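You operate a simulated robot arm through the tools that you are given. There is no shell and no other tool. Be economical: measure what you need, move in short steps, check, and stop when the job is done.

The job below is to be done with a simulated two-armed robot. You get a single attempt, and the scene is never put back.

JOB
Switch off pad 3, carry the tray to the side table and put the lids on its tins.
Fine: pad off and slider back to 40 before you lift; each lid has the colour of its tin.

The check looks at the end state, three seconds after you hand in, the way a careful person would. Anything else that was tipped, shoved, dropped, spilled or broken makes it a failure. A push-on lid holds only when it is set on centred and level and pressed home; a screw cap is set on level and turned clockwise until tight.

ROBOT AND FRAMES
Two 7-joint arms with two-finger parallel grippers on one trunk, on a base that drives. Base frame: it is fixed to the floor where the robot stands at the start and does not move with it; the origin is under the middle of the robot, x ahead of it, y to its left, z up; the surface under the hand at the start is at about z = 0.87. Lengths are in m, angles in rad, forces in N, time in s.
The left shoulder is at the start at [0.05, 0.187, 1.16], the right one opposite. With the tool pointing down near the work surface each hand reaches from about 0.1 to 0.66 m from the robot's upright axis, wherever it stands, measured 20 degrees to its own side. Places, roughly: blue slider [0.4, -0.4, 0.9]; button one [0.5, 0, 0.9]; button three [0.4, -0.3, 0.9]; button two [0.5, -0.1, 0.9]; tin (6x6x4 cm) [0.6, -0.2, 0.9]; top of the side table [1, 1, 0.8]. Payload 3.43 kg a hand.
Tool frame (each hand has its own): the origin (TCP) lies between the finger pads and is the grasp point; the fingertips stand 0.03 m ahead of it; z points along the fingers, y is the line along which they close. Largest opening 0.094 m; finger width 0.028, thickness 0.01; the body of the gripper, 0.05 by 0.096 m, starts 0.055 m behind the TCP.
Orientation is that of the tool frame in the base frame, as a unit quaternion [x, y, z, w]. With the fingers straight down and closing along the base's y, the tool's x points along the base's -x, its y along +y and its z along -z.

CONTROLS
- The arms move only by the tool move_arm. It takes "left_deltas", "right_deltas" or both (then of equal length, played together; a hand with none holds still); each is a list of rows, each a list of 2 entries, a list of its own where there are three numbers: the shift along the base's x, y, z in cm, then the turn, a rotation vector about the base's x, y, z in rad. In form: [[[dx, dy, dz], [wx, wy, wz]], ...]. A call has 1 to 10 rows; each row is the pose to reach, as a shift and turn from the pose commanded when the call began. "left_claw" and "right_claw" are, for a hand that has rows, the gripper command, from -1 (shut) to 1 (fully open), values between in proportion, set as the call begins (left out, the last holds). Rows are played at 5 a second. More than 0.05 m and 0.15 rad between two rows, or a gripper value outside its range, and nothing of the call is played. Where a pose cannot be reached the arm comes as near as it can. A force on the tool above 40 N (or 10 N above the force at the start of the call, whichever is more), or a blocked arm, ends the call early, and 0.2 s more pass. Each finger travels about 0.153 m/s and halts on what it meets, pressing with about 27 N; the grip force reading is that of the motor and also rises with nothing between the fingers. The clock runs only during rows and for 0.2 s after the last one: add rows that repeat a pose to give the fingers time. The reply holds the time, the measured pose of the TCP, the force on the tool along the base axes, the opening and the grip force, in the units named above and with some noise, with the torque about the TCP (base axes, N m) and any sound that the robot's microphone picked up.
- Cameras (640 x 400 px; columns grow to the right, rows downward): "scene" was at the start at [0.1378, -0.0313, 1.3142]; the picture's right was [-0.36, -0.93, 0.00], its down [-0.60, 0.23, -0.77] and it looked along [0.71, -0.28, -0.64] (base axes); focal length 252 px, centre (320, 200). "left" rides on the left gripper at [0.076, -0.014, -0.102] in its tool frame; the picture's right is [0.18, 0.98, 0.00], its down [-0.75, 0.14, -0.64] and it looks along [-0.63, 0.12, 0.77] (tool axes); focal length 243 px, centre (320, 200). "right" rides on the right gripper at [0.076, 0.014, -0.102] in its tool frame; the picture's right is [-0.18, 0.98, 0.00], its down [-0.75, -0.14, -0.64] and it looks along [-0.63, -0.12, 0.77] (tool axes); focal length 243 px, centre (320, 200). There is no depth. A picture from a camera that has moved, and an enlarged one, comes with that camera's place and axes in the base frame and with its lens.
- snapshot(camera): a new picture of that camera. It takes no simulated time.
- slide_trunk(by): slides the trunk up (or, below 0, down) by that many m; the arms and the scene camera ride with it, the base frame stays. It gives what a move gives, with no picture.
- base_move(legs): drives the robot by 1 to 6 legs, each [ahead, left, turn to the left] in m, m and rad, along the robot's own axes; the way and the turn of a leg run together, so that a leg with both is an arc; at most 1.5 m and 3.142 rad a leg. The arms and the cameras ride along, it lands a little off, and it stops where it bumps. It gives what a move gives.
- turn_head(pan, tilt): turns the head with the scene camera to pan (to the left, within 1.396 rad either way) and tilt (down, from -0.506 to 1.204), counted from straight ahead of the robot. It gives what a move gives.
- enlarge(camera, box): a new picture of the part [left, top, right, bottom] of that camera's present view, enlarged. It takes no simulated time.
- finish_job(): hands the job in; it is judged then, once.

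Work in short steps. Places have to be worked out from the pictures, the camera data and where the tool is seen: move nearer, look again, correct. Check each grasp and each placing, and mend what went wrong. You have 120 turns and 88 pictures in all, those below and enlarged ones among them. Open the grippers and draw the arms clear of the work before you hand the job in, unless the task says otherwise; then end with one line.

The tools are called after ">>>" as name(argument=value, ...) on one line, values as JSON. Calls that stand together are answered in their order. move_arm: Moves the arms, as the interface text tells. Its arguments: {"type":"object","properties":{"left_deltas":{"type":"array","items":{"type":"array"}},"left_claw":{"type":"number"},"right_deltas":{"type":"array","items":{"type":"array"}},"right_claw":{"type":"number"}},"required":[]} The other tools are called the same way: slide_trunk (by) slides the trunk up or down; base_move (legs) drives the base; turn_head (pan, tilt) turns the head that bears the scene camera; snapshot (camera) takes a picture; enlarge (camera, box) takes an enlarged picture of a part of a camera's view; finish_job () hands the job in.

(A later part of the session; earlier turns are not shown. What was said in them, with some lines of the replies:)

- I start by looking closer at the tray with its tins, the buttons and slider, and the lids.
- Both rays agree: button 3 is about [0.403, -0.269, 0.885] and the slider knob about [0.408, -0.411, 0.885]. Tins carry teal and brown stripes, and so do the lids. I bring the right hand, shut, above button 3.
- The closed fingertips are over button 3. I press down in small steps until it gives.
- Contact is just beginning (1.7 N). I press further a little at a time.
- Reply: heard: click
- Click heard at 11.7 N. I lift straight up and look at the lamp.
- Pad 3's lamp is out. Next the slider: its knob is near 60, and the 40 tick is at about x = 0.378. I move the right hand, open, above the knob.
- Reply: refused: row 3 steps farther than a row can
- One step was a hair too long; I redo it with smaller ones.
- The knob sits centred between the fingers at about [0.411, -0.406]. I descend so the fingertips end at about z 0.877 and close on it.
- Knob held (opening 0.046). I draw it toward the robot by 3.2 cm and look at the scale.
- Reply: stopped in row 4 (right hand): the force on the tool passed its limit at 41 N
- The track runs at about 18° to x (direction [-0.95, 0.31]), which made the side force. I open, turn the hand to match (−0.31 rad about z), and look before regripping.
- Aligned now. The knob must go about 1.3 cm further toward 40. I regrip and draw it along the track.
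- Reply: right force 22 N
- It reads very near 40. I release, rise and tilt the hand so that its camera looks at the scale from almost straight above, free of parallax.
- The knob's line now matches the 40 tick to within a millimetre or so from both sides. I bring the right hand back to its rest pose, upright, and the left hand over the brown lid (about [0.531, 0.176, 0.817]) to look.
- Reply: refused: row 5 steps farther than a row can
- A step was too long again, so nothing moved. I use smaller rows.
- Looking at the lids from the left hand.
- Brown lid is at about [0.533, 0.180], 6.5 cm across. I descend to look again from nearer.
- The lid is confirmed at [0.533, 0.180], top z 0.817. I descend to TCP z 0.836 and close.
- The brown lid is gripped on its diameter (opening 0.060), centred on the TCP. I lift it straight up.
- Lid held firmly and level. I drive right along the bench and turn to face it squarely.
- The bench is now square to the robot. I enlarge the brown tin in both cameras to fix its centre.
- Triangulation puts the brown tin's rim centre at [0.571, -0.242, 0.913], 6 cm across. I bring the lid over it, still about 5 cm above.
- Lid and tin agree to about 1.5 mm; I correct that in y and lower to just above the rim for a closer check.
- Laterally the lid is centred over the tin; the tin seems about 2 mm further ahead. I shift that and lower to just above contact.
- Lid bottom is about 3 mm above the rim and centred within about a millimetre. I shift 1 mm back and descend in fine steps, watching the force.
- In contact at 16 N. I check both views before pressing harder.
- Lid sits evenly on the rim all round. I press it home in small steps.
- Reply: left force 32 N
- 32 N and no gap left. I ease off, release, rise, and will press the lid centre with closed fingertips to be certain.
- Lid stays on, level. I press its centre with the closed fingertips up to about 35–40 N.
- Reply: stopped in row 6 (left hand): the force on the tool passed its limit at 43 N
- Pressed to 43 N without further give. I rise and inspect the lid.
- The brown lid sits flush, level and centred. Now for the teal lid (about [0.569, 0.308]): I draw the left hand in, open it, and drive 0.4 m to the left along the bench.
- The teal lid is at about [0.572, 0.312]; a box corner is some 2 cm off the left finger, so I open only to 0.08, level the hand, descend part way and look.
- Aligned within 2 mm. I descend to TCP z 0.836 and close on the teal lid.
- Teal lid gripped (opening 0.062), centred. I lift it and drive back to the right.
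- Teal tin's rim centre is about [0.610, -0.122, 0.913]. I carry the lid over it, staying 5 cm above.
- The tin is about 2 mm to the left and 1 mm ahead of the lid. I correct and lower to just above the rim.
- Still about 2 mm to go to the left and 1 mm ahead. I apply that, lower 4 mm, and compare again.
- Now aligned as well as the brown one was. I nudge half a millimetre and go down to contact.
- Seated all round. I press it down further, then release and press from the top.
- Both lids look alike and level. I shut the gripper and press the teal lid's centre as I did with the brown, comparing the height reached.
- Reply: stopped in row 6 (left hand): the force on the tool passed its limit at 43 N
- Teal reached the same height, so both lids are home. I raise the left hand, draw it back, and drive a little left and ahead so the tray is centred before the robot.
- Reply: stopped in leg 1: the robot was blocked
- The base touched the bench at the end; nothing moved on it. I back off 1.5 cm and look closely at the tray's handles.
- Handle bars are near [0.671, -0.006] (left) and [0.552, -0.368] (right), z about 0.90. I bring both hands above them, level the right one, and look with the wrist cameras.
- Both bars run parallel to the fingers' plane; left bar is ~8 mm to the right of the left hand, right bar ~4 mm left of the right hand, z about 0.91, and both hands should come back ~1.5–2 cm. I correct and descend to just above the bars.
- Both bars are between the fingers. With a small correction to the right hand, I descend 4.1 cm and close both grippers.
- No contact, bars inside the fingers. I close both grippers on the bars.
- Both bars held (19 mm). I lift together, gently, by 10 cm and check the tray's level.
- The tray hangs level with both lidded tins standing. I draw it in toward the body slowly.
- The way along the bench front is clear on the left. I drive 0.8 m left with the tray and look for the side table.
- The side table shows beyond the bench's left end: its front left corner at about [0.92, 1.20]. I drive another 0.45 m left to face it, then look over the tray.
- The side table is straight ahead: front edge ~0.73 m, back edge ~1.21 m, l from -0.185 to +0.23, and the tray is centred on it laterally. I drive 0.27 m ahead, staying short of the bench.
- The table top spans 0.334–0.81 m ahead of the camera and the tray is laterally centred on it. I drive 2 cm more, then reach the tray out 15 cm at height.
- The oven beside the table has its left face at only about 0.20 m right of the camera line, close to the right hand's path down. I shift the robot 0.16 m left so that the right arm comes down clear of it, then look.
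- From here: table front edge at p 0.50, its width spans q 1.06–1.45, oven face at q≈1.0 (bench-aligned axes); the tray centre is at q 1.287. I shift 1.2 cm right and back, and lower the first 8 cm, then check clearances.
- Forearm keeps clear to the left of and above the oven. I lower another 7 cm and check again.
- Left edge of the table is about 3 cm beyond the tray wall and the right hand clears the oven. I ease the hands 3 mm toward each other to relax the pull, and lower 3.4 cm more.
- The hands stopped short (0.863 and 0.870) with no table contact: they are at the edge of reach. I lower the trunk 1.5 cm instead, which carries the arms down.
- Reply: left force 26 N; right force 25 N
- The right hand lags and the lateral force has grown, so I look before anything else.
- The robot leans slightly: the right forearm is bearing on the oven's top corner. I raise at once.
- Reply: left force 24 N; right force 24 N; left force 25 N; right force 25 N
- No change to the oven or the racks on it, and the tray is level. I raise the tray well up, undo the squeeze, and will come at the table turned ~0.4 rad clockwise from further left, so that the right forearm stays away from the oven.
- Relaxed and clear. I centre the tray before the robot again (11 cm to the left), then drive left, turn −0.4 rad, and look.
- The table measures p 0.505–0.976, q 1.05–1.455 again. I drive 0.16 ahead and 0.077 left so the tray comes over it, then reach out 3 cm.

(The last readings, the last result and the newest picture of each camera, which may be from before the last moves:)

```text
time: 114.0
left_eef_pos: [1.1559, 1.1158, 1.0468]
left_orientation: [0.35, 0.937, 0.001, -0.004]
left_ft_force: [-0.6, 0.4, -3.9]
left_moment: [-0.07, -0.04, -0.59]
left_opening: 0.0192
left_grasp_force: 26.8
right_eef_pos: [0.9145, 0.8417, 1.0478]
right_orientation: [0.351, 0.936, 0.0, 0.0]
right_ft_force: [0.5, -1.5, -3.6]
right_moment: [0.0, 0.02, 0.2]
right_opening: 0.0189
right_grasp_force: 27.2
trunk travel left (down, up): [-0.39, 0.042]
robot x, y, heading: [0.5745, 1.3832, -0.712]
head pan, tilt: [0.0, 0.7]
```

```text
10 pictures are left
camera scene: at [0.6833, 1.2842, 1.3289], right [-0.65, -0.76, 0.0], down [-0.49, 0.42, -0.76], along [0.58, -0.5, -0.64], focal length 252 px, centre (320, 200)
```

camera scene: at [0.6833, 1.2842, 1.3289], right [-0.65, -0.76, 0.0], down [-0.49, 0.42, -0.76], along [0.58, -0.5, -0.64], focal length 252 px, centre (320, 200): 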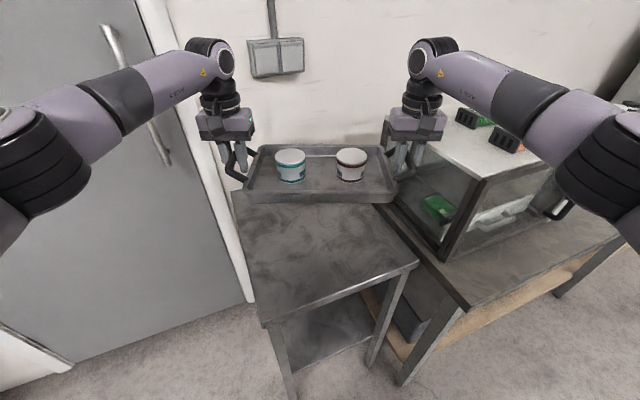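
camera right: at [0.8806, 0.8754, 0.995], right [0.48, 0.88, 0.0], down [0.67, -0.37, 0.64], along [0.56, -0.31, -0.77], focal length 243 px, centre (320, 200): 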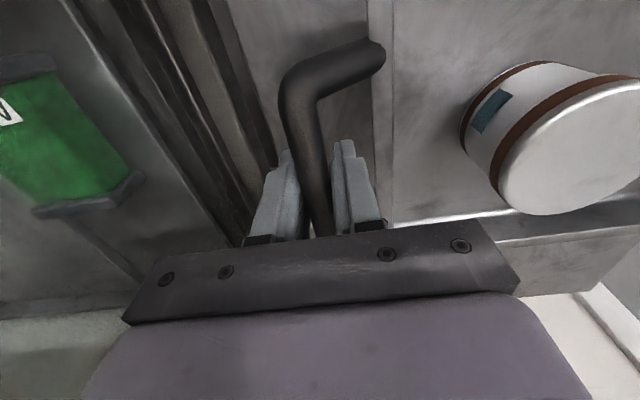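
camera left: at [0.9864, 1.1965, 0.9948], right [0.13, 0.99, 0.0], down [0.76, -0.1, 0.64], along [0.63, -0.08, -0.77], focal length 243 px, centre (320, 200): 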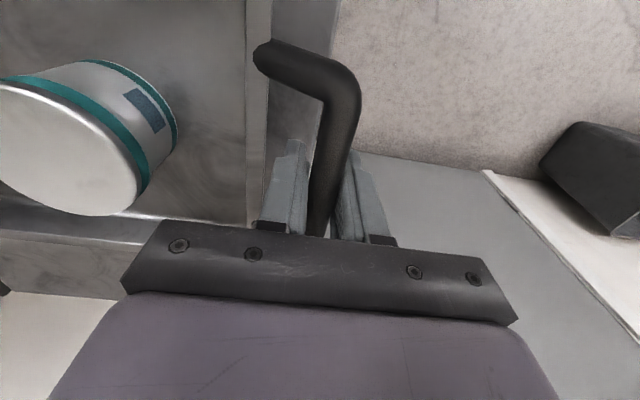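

Tray centre is at (p 0.678, q 1.253) — right over the table's middle, its turned corners inside by 2–3 cm. I lower the trunk 10 cm with the arms rigid, then check leaning and forces.

>>> slide_trunk(by=-0.1)

>>> snapshot(camera="scene")

```text
time: 115.3
left_eef_pos: [1.1555, 1.1171, 0.9463]
left_orientation: [0.35, 0.937, 0.0, -0.004]
left_ft_force: [-0.4, 1.3, -4.3]
left_moment: [0.05, 0.03, -0.64]
left_opening: 0.0192
left_grasp_force: 26.4
right_eef_pos: [0.914, 0.8416, 0.9479]
right_orientation: [0.352, 0.936, 0.0, 0.001]
right_ft_force: [1.1, -0.4, -3.5]
right_moment: [-0.05, -0.04, 0.21]
right_opening: 0.019
right_grasp_force: 27.3
trunk travel left (down, up): [-0.29, 0.142]
robot x, y, heading: [0.5745, 1.3793, -0.713]
head pan, tilt: [0.0, 0.7]
```

```text
9 pictures are left
camera scene: at [0.6831, 1.2844, 1.229], right [-0.65, -0.76, 0.0], down [-0.49, 0.42, -0.76], along [0.58, -0.5, -0.64], focal length 252 px, centre (320, 200)
```

scene: 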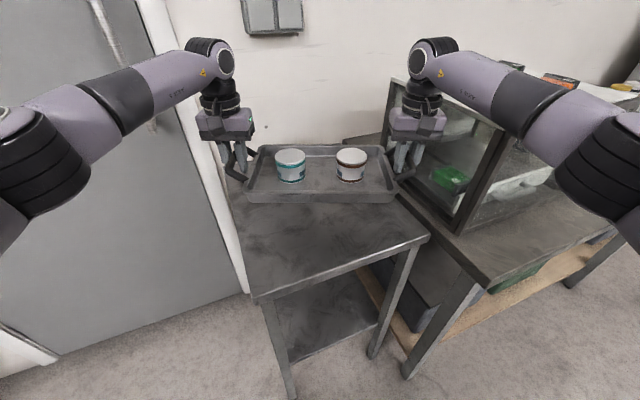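

Forces are clean and nothing leans. I lower a further 7.5 cm.

>>> slide_trunk(by=-0.075)

>>> snapshot(camera="scene")

```text
time: 116.4
left_eef_pos: [1.1548, 1.1152, 0.8722]
left_orientation: [0.35, 0.937, 0.001, -0.003]
left_ft_force: [-0.8, 1.4, -4.0]
left_moment: [0.02, 0.0, -0.57]
left_opening: 0.0196
left_grasp_force: 27.2
right_eef_pos: [0.9144, 0.8417, 0.8732]
right_orientation: [0.352, 0.936, 0.0, 0.0]
right_ft_force: [0.5, -0.3, -3.4]
right_moment: [-0.03, -0.02, 0.21]
right_opening: 0.0191
right_grasp_force: 27.0
trunk travel left (down, up): [-0.215, 0.217]
robot x, y, heading: [0.575, 1.3842, -0.714]
head pan, tilt: [0.0, 0.7]
```

```text
8 pictures are left
camera scene: at [0.6831, 1.2844, 1.1539], right [-0.65, -0.76, 0.0], down [-0.49, 0.42, -0.76], along [0.58, -0.5, -0.64], focal length 252 px, centre (320, 200)
```

scene: 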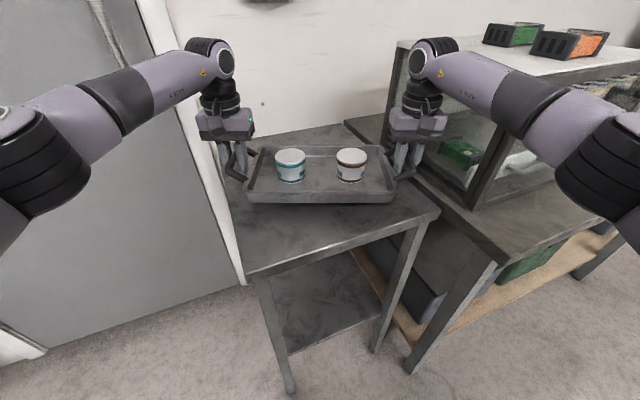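

All well. I lower 1.8 cm more, expecting contact around TCP z 0.847.

>>> slide_trunk(by=-0.018)

```text
time: 117.1
left_eef_pos: [1.1554, 1.1154, 0.8532]
left_orientation: [0.35, 0.937, 0.002, -0.004]
left_ft_force: [-1.1, 0.6, -4.7]
left_moment: [0.01, -0.04, -0.62]
left_opening: 0.0189
left_grasp_force: 27.2
right_eef_pos: [0.9136, 0.8422, 0.8538]
right_orientation: [0.352, 0.936, 0.001, 0.0]
right_ft_force: [1.7, -0.3, -3.8]
right_moment: [-0.02, 0.03, 0.23]
right_opening: 0.0193
right_grasp_force: 26.8
trunk travel left (down, up): [-0.197, 0.235]
robot x, y, heading: [0.5742, 1.3778, -0.714]
head pan, tilt: [0.0, 0.7]
```

Still carrying the full weight. I go down with the arms in 2 mm steps to feel the table.

>>> move_arm(left_deltas=[[[0, 0, -0.2], [0, 0, 0]], [[0, 0, -0.4], [0, 0, 0]], [[0, 0, -0.6], [0, 0, 0]], [[0, 0, -0.7], [0, 0, 0]]], right_deltas=[[[0, 0, -0.2], [0, 0, 0]], [[0, 0, -0.4], [0, 0, 0]], [[0, 0, -0.6], [0, 0, 0]], [[0, 0, -0.7], [0, 0, 0]]])

```text
time: 118.1
left_eef_pos: [1.1558, 1.1149, 0.8467]
left_orientation: [0.35, 0.937, 0.001, -0.003]
left_ft_force: [-1.0, -0.2, -4.6]
left_moment: [-0.07, -0.07, -0.58]
left_opening: 0.0195
left_grasp_force: 26.6
right_eef_pos: [0.9146, 0.8412, 0.847]
right_orientation: [0.352, 0.936, 0.0, 0.0]
right_ft_force: [1.1, -0.4, -3.8]
right_moment: [0.07, -0.01, 0.2]
right_opening: 0.0189
right_grasp_force: 27.3
trunk travel left (down, up): [-0.197, 0.235]
robot x, y, heading: [0.5752, 1.3771, -0.709]
head pan, tilt: [0.0, 0.7]
```

No contact yet at 0.847; I continue in small steps.

>>> move_arm(left_deltas=[[[0, 0, -0.2], [0, 0, 0]], [[0, 0, -0.4], [0, 0, 0]], [[0, 0, -0.6], [0, 0, 0]], [[0, 0, -0.7], [0, 0, 0]]], right_deltas=[[[0, 0, -0.2], [0, 0, 0]], [[0, 0, -0.4], [0, 0, 0]], [[0, 0, -0.6], [0, 0, 0]], [[0, 0, -0.7], [0, 0, 0]]])

```text
time: 119.1
left_eef_pos: [1.153, 1.1161, 0.8426]
left_orientation: [0.349, 0.937, -0.001, 0.0]
left_ft_force: [5.3, -6.5, 16.0]
left_moment: [0.0, -0.01, -0.65]
left_opening: 0.0197
left_grasp_force: 26.6
right_eef_pos: [0.9137, 0.8423, 0.845]
right_orientation: [0.351, 0.936, 0.0, 0.005]
right_ft_force: [7.5, -0.4, 17.0]
right_moment: [-0.02, -0.03, 0.15]
right_opening: 0.019
right_grasp_force: 26.6
trunk travel left (down, up): [-0.197, 0.235]
robot x, y, heading: [0.5745, 1.3814, -0.718]
head pan, tilt: [0.0, 0.7]
```

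Both hands feel the table. I take off the pressure and look before letting go.

>>> move_arm(left_deltas=[[[0, 0, 0.3], [0, 0, 0]], [[0, 0, 0.45], [0, 0, 0]], [[0, 0, 0.45], [0, 0, 0]]], right_deltas=[[[0, 0, 0.3], [0, 0, 0]], [[0, 0, 0.45], [0, 0, 0]], [[0, 0, 0.45], [0, 0, 0]]])

>>> snapshot(camera="scene")

```text
time: 119.9
left_eef_pos: [1.1533, 1.1168, 0.8427]
left_orientation: [0.349, 0.937, 0.002, -0.005]
left_ft_force: [-5.2, -1.7, -1.4]
left_moment: [-0.05, -0.13, -0.62]
left_opening: 0.0191
left_grasp_force: 27.2
right_eef_pos: [0.9136, 0.843, 0.8452]
right_orientation: [0.351, 0.937, 0.001, 0.001]
right_ft_force: [5.8, 2.4, 2.5]
right_moment: [-0.54, -0.51, 0.17]
right_opening: 0.0191
right_grasp_force: 26.7
trunk travel left (down, up): [-0.197, 0.235]
robot x, y, heading: [0.5728, 1.3801, -0.717]
head pan, tilt: [0.0, 0.7]
```

```text
7 pictures are left
camera scene: at [0.6826, 1.2851, 1.1357], right [-0.65, -0.76, 0.0], down [-0.49, 0.42, -0.77], along [0.58, -0.5, -0.64], focal length 252 px, centre (320, 200)
```

scene: 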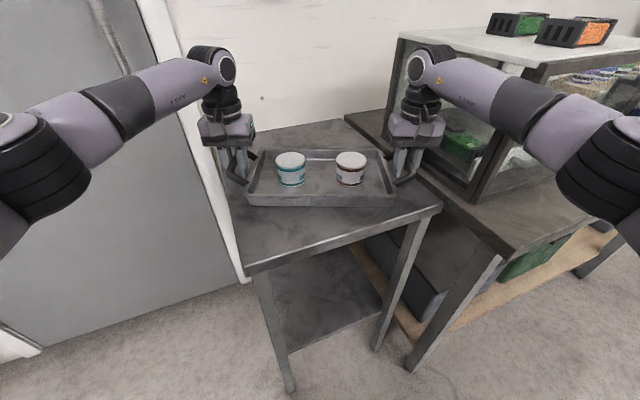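

The tray stands on the table. I open both grippers to 0.04, then rise straight up.

>>> move_arm(left_deltas=[[[0, 0, 0], [0, 0, 0]], [[0, 0, 0], [0, 0, 0]], [[0, 0, 0], [0, 0, 0]]], right_deltas=[[[0, 0, 0], [0, 0, 0]], [[0, 0, 0], [0, 0, 0]], [[0, 0, 0], [0, 0, 0]]], left_claw=-0.15, right_claw=-0.15)

>>> move_arm(left_deltas=[[[0, 0, 0.5], [0, 0, 0]], [[0, 0, 2], [0, 0, 0]], [[0, 0, 4], [0, 0, 0]], [[0, 0, 7], [0, 0, 0]], [[0, 0, 10], [0, 0, 0]]], right_deltas=[[[0, 0, 0.5], [0, 0, 0]], [[0, 0, 2], [0, 0, 0]], [[0, 0, 4], [0, 0, 0]], [[0, 0, 7], [0, 0, 0]], [[0, 0, 10], [0, 0, 0]]])

>>> snapshot(camera="scene")

```text
time: 120.7
left_eef_pos: [1.1556, 1.1168, 0.8435]
left_orientation: [0.348, 0.937, 0.001, -0.003]
left_ft_force: [1.2, 0.1, 0.4]
left_moment: [-0.01, 0.03, 0.03]
left_opening: 0.0399
left_grasp_force: 0.1
right_eef_pos: [0.9137, 0.8416, 0.8456]
right_orientation: [0.352, 0.936, 0.0, 0.0]
right_ft_force: [0.1, -0.5, 0.7]
right_moment: [-0.03, 0.05, 0.0]
right_opening: 0.0399
right_grasp_force: 0.1
trunk travel left (down, up): [-0.197, 0.235]
robot x, y, heading: [0.5748, 1.3752, -0.714]
head pan, tilt: [0.0, 0.7]
```

```text
time: 121.9
left_eef_pos: [1.155, 1.1162, 0.9457]
left_orientation: [0.349, 0.937, 0.001, -0.002]
left_ft_force: [1.0, -0.1, -0.2]
left_moment: [0.01, 0.01, 0.0]
left_opening: 0.0401
left_grasp_force: 0.0
right_eef_pos: [0.9137, 0.8422, 0.9477]
right_orientation: [0.353, 0.936, 0.001, 0.0]
right_ft_force: [-0.4, 0.2, 0.9]
right_moment: [0.02, -0.05, 0.05]
right_opening: 0.0402
right_grasp_force: 0.1
trunk travel left (down, up): [-0.197, 0.235]
robot x, y, heading: [0.5713, 1.3796, -0.711]
head pan, tilt: [0.0, 0.7]
```

```text
6 pictures are left
camera scene: at [0.6822, 1.2848, 1.136], right [-0.65, -0.76, 0.0], down [-0.49, 0.42, -0.77], along [0.58, -0.5, -0.64], focal length 252 px, centre (320, 200)
```

scene: 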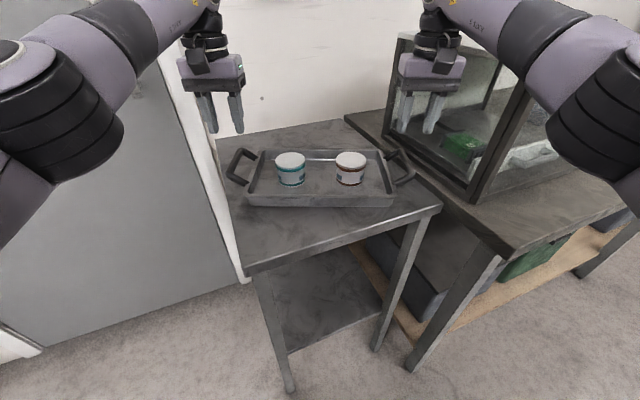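

The tray rests wholly on the table with both lidded tins. I raise the trunk, drive straight back clear, and open the grippers, then take a last close look.

>>> slide_trunk(by=0.15)

>>> base_move(legs=[[-0.3, 0.1, 0]])

>>> move_arm(left_deltas=[[[0, 0, 0], [0, 0, 0]], [[0, 0, 0], [0, 0, 0]]], right_deltas=[[[0, 0, 0], [0, 0, 0]], [[0, 0, 0], [0, 0, 0]]], left_claw=1, right_claw=1)

>>> snapshot(camera="scene")

```text
time: 123.6
left_eef_pos: [1.1554, 1.1167, 1.0943]
left_orientation: [0.349, 0.937, 0.0, -0.002]
left_ft_force: [0.4, -0.1, -1.0]
left_moment: [0.0, -0.01, -0.02]
left_opening: 0.0401
left_grasp_force: 0.0
right_eef_pos: [0.9148, 0.8418, 1.0967]
right_orientation: [0.351, 0.936, 0.001, -0.001]
right_ft_force: [-0.2, 0.3, -0.3]
right_moment: [-0.01, -0.03, 0.01]
right_opening: 0.0402
right_grasp_force: 0.0
trunk travel left (down, up): [-0.347, 0.085]
robot x, y, heading: [0.5751, 1.3779, -0.706]
head pan, tilt: [0.0, 0.7]
```

```text
time: 125.7
left_eef_pos: [0.995, 1.3921, 1.0954]
left_orientation: [0.346, 0.938, 0.0, -0.003]
left_ft_force: [-0.9, 0.5, -0.2]
left_moment: [-0.07, 0.01, -0.02]
left_opening: 0.0398
left_grasp_force: 0.1
right_eef_pos: [0.7548, 1.1162, 1.0959]
right_orientation: [0.35, 0.937, -0.001, 0.001]
right_ft_force: [0.1, 0.1, 0.6]
right_moment: [-0.02, 0.0, 0.01]
right_opening: 0.0398
right_grasp_force: 0.1
trunk travel left (down, up): [-0.347, 0.085]
robot x, y, heading: [0.415, 1.6495, -0.707]
head pan, tilt: [0.0, 0.7]
```

```text
time: 126.3
left_eef_pos: [0.9949, 1.3918, 1.0946]
left_orientation: [0.346, 0.938, 0.0, -0.003]
left_ft_force: [-0.3, 0.1, -0.3]
left_moment: [0.02, -0.01, -0.01]
left_opening: 0.094
left_grasp_force: 0.1
right_eef_pos: [0.7542, 1.1164, 1.0956]
right_orientation: [0.35, 0.937, 0.0, 0.001]
right_ft_force: [0.5, -0.4, -0.4]
right_moment: [-0.03, -0.04, -0.01]
right_opening: 0.0939
right_grasp_force: 0.0
trunk travel left (down, up): [-0.347, 0.085]
robot x, y, heading: [0.4113, 1.6507, -0.706]
head pan, tilt: [0.0, 0.7]
```

```text
5 pictures are left
camera scene: at [0.5214, 1.5574, 1.286], right [-0.65, -0.76, 0.0], down [-0.49, 0.42, -0.76], along [0.58, -0.5, -0.64], focal length 252 px, centre (320, 200)
```

scene: 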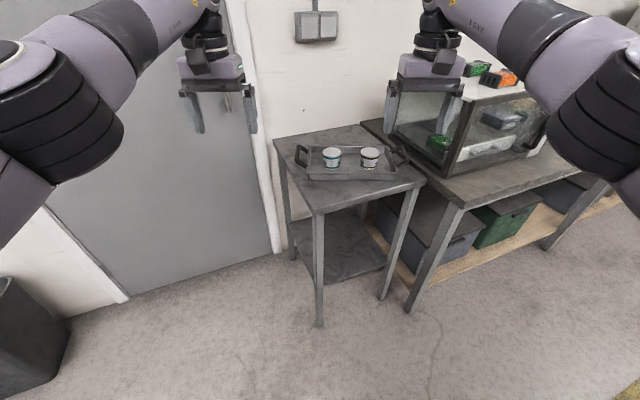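

A last close look at the tins and lids.

>>> enlarge(camera="scene", box=[290, 130, 420, 200])

```text
4.92 times, centred on (355, 165) of scene
camera zoom: at [0.5214, 1.5574, 1.286], right [-0.65, -0.76, 0.0], down [-0.49, 0.42, -0.76], along [0.58, -0.5, -0.64], focal length 1242 px, centre (148, 372)
```

zoom: 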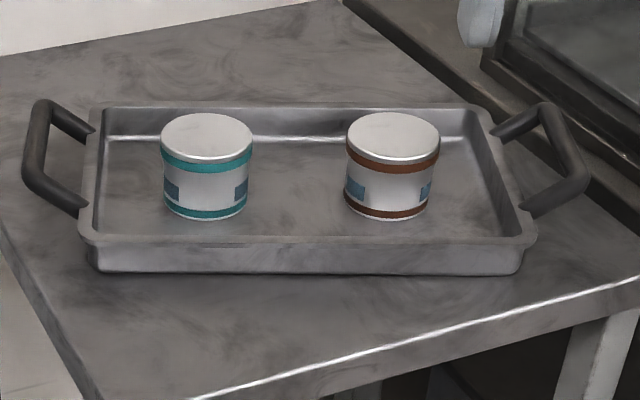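

The tray stands fully on the side table, each tin has the lid of its own colour on flush, pad 3 is off, the slider is at 40, and the arms are clear with the grippers open. I hand the job in.

>>> finish_job()

```text
The job is handed in.
```

I switched pad 3 off and set the slider to 40 before lifting. The tray is now on the side table with the teal and brown lids pressed home on their tins. On the first try at the table the right forearm pressed on the oven's top corner; I raised it at once and saw no sign that the oven or the racks on it had moved.
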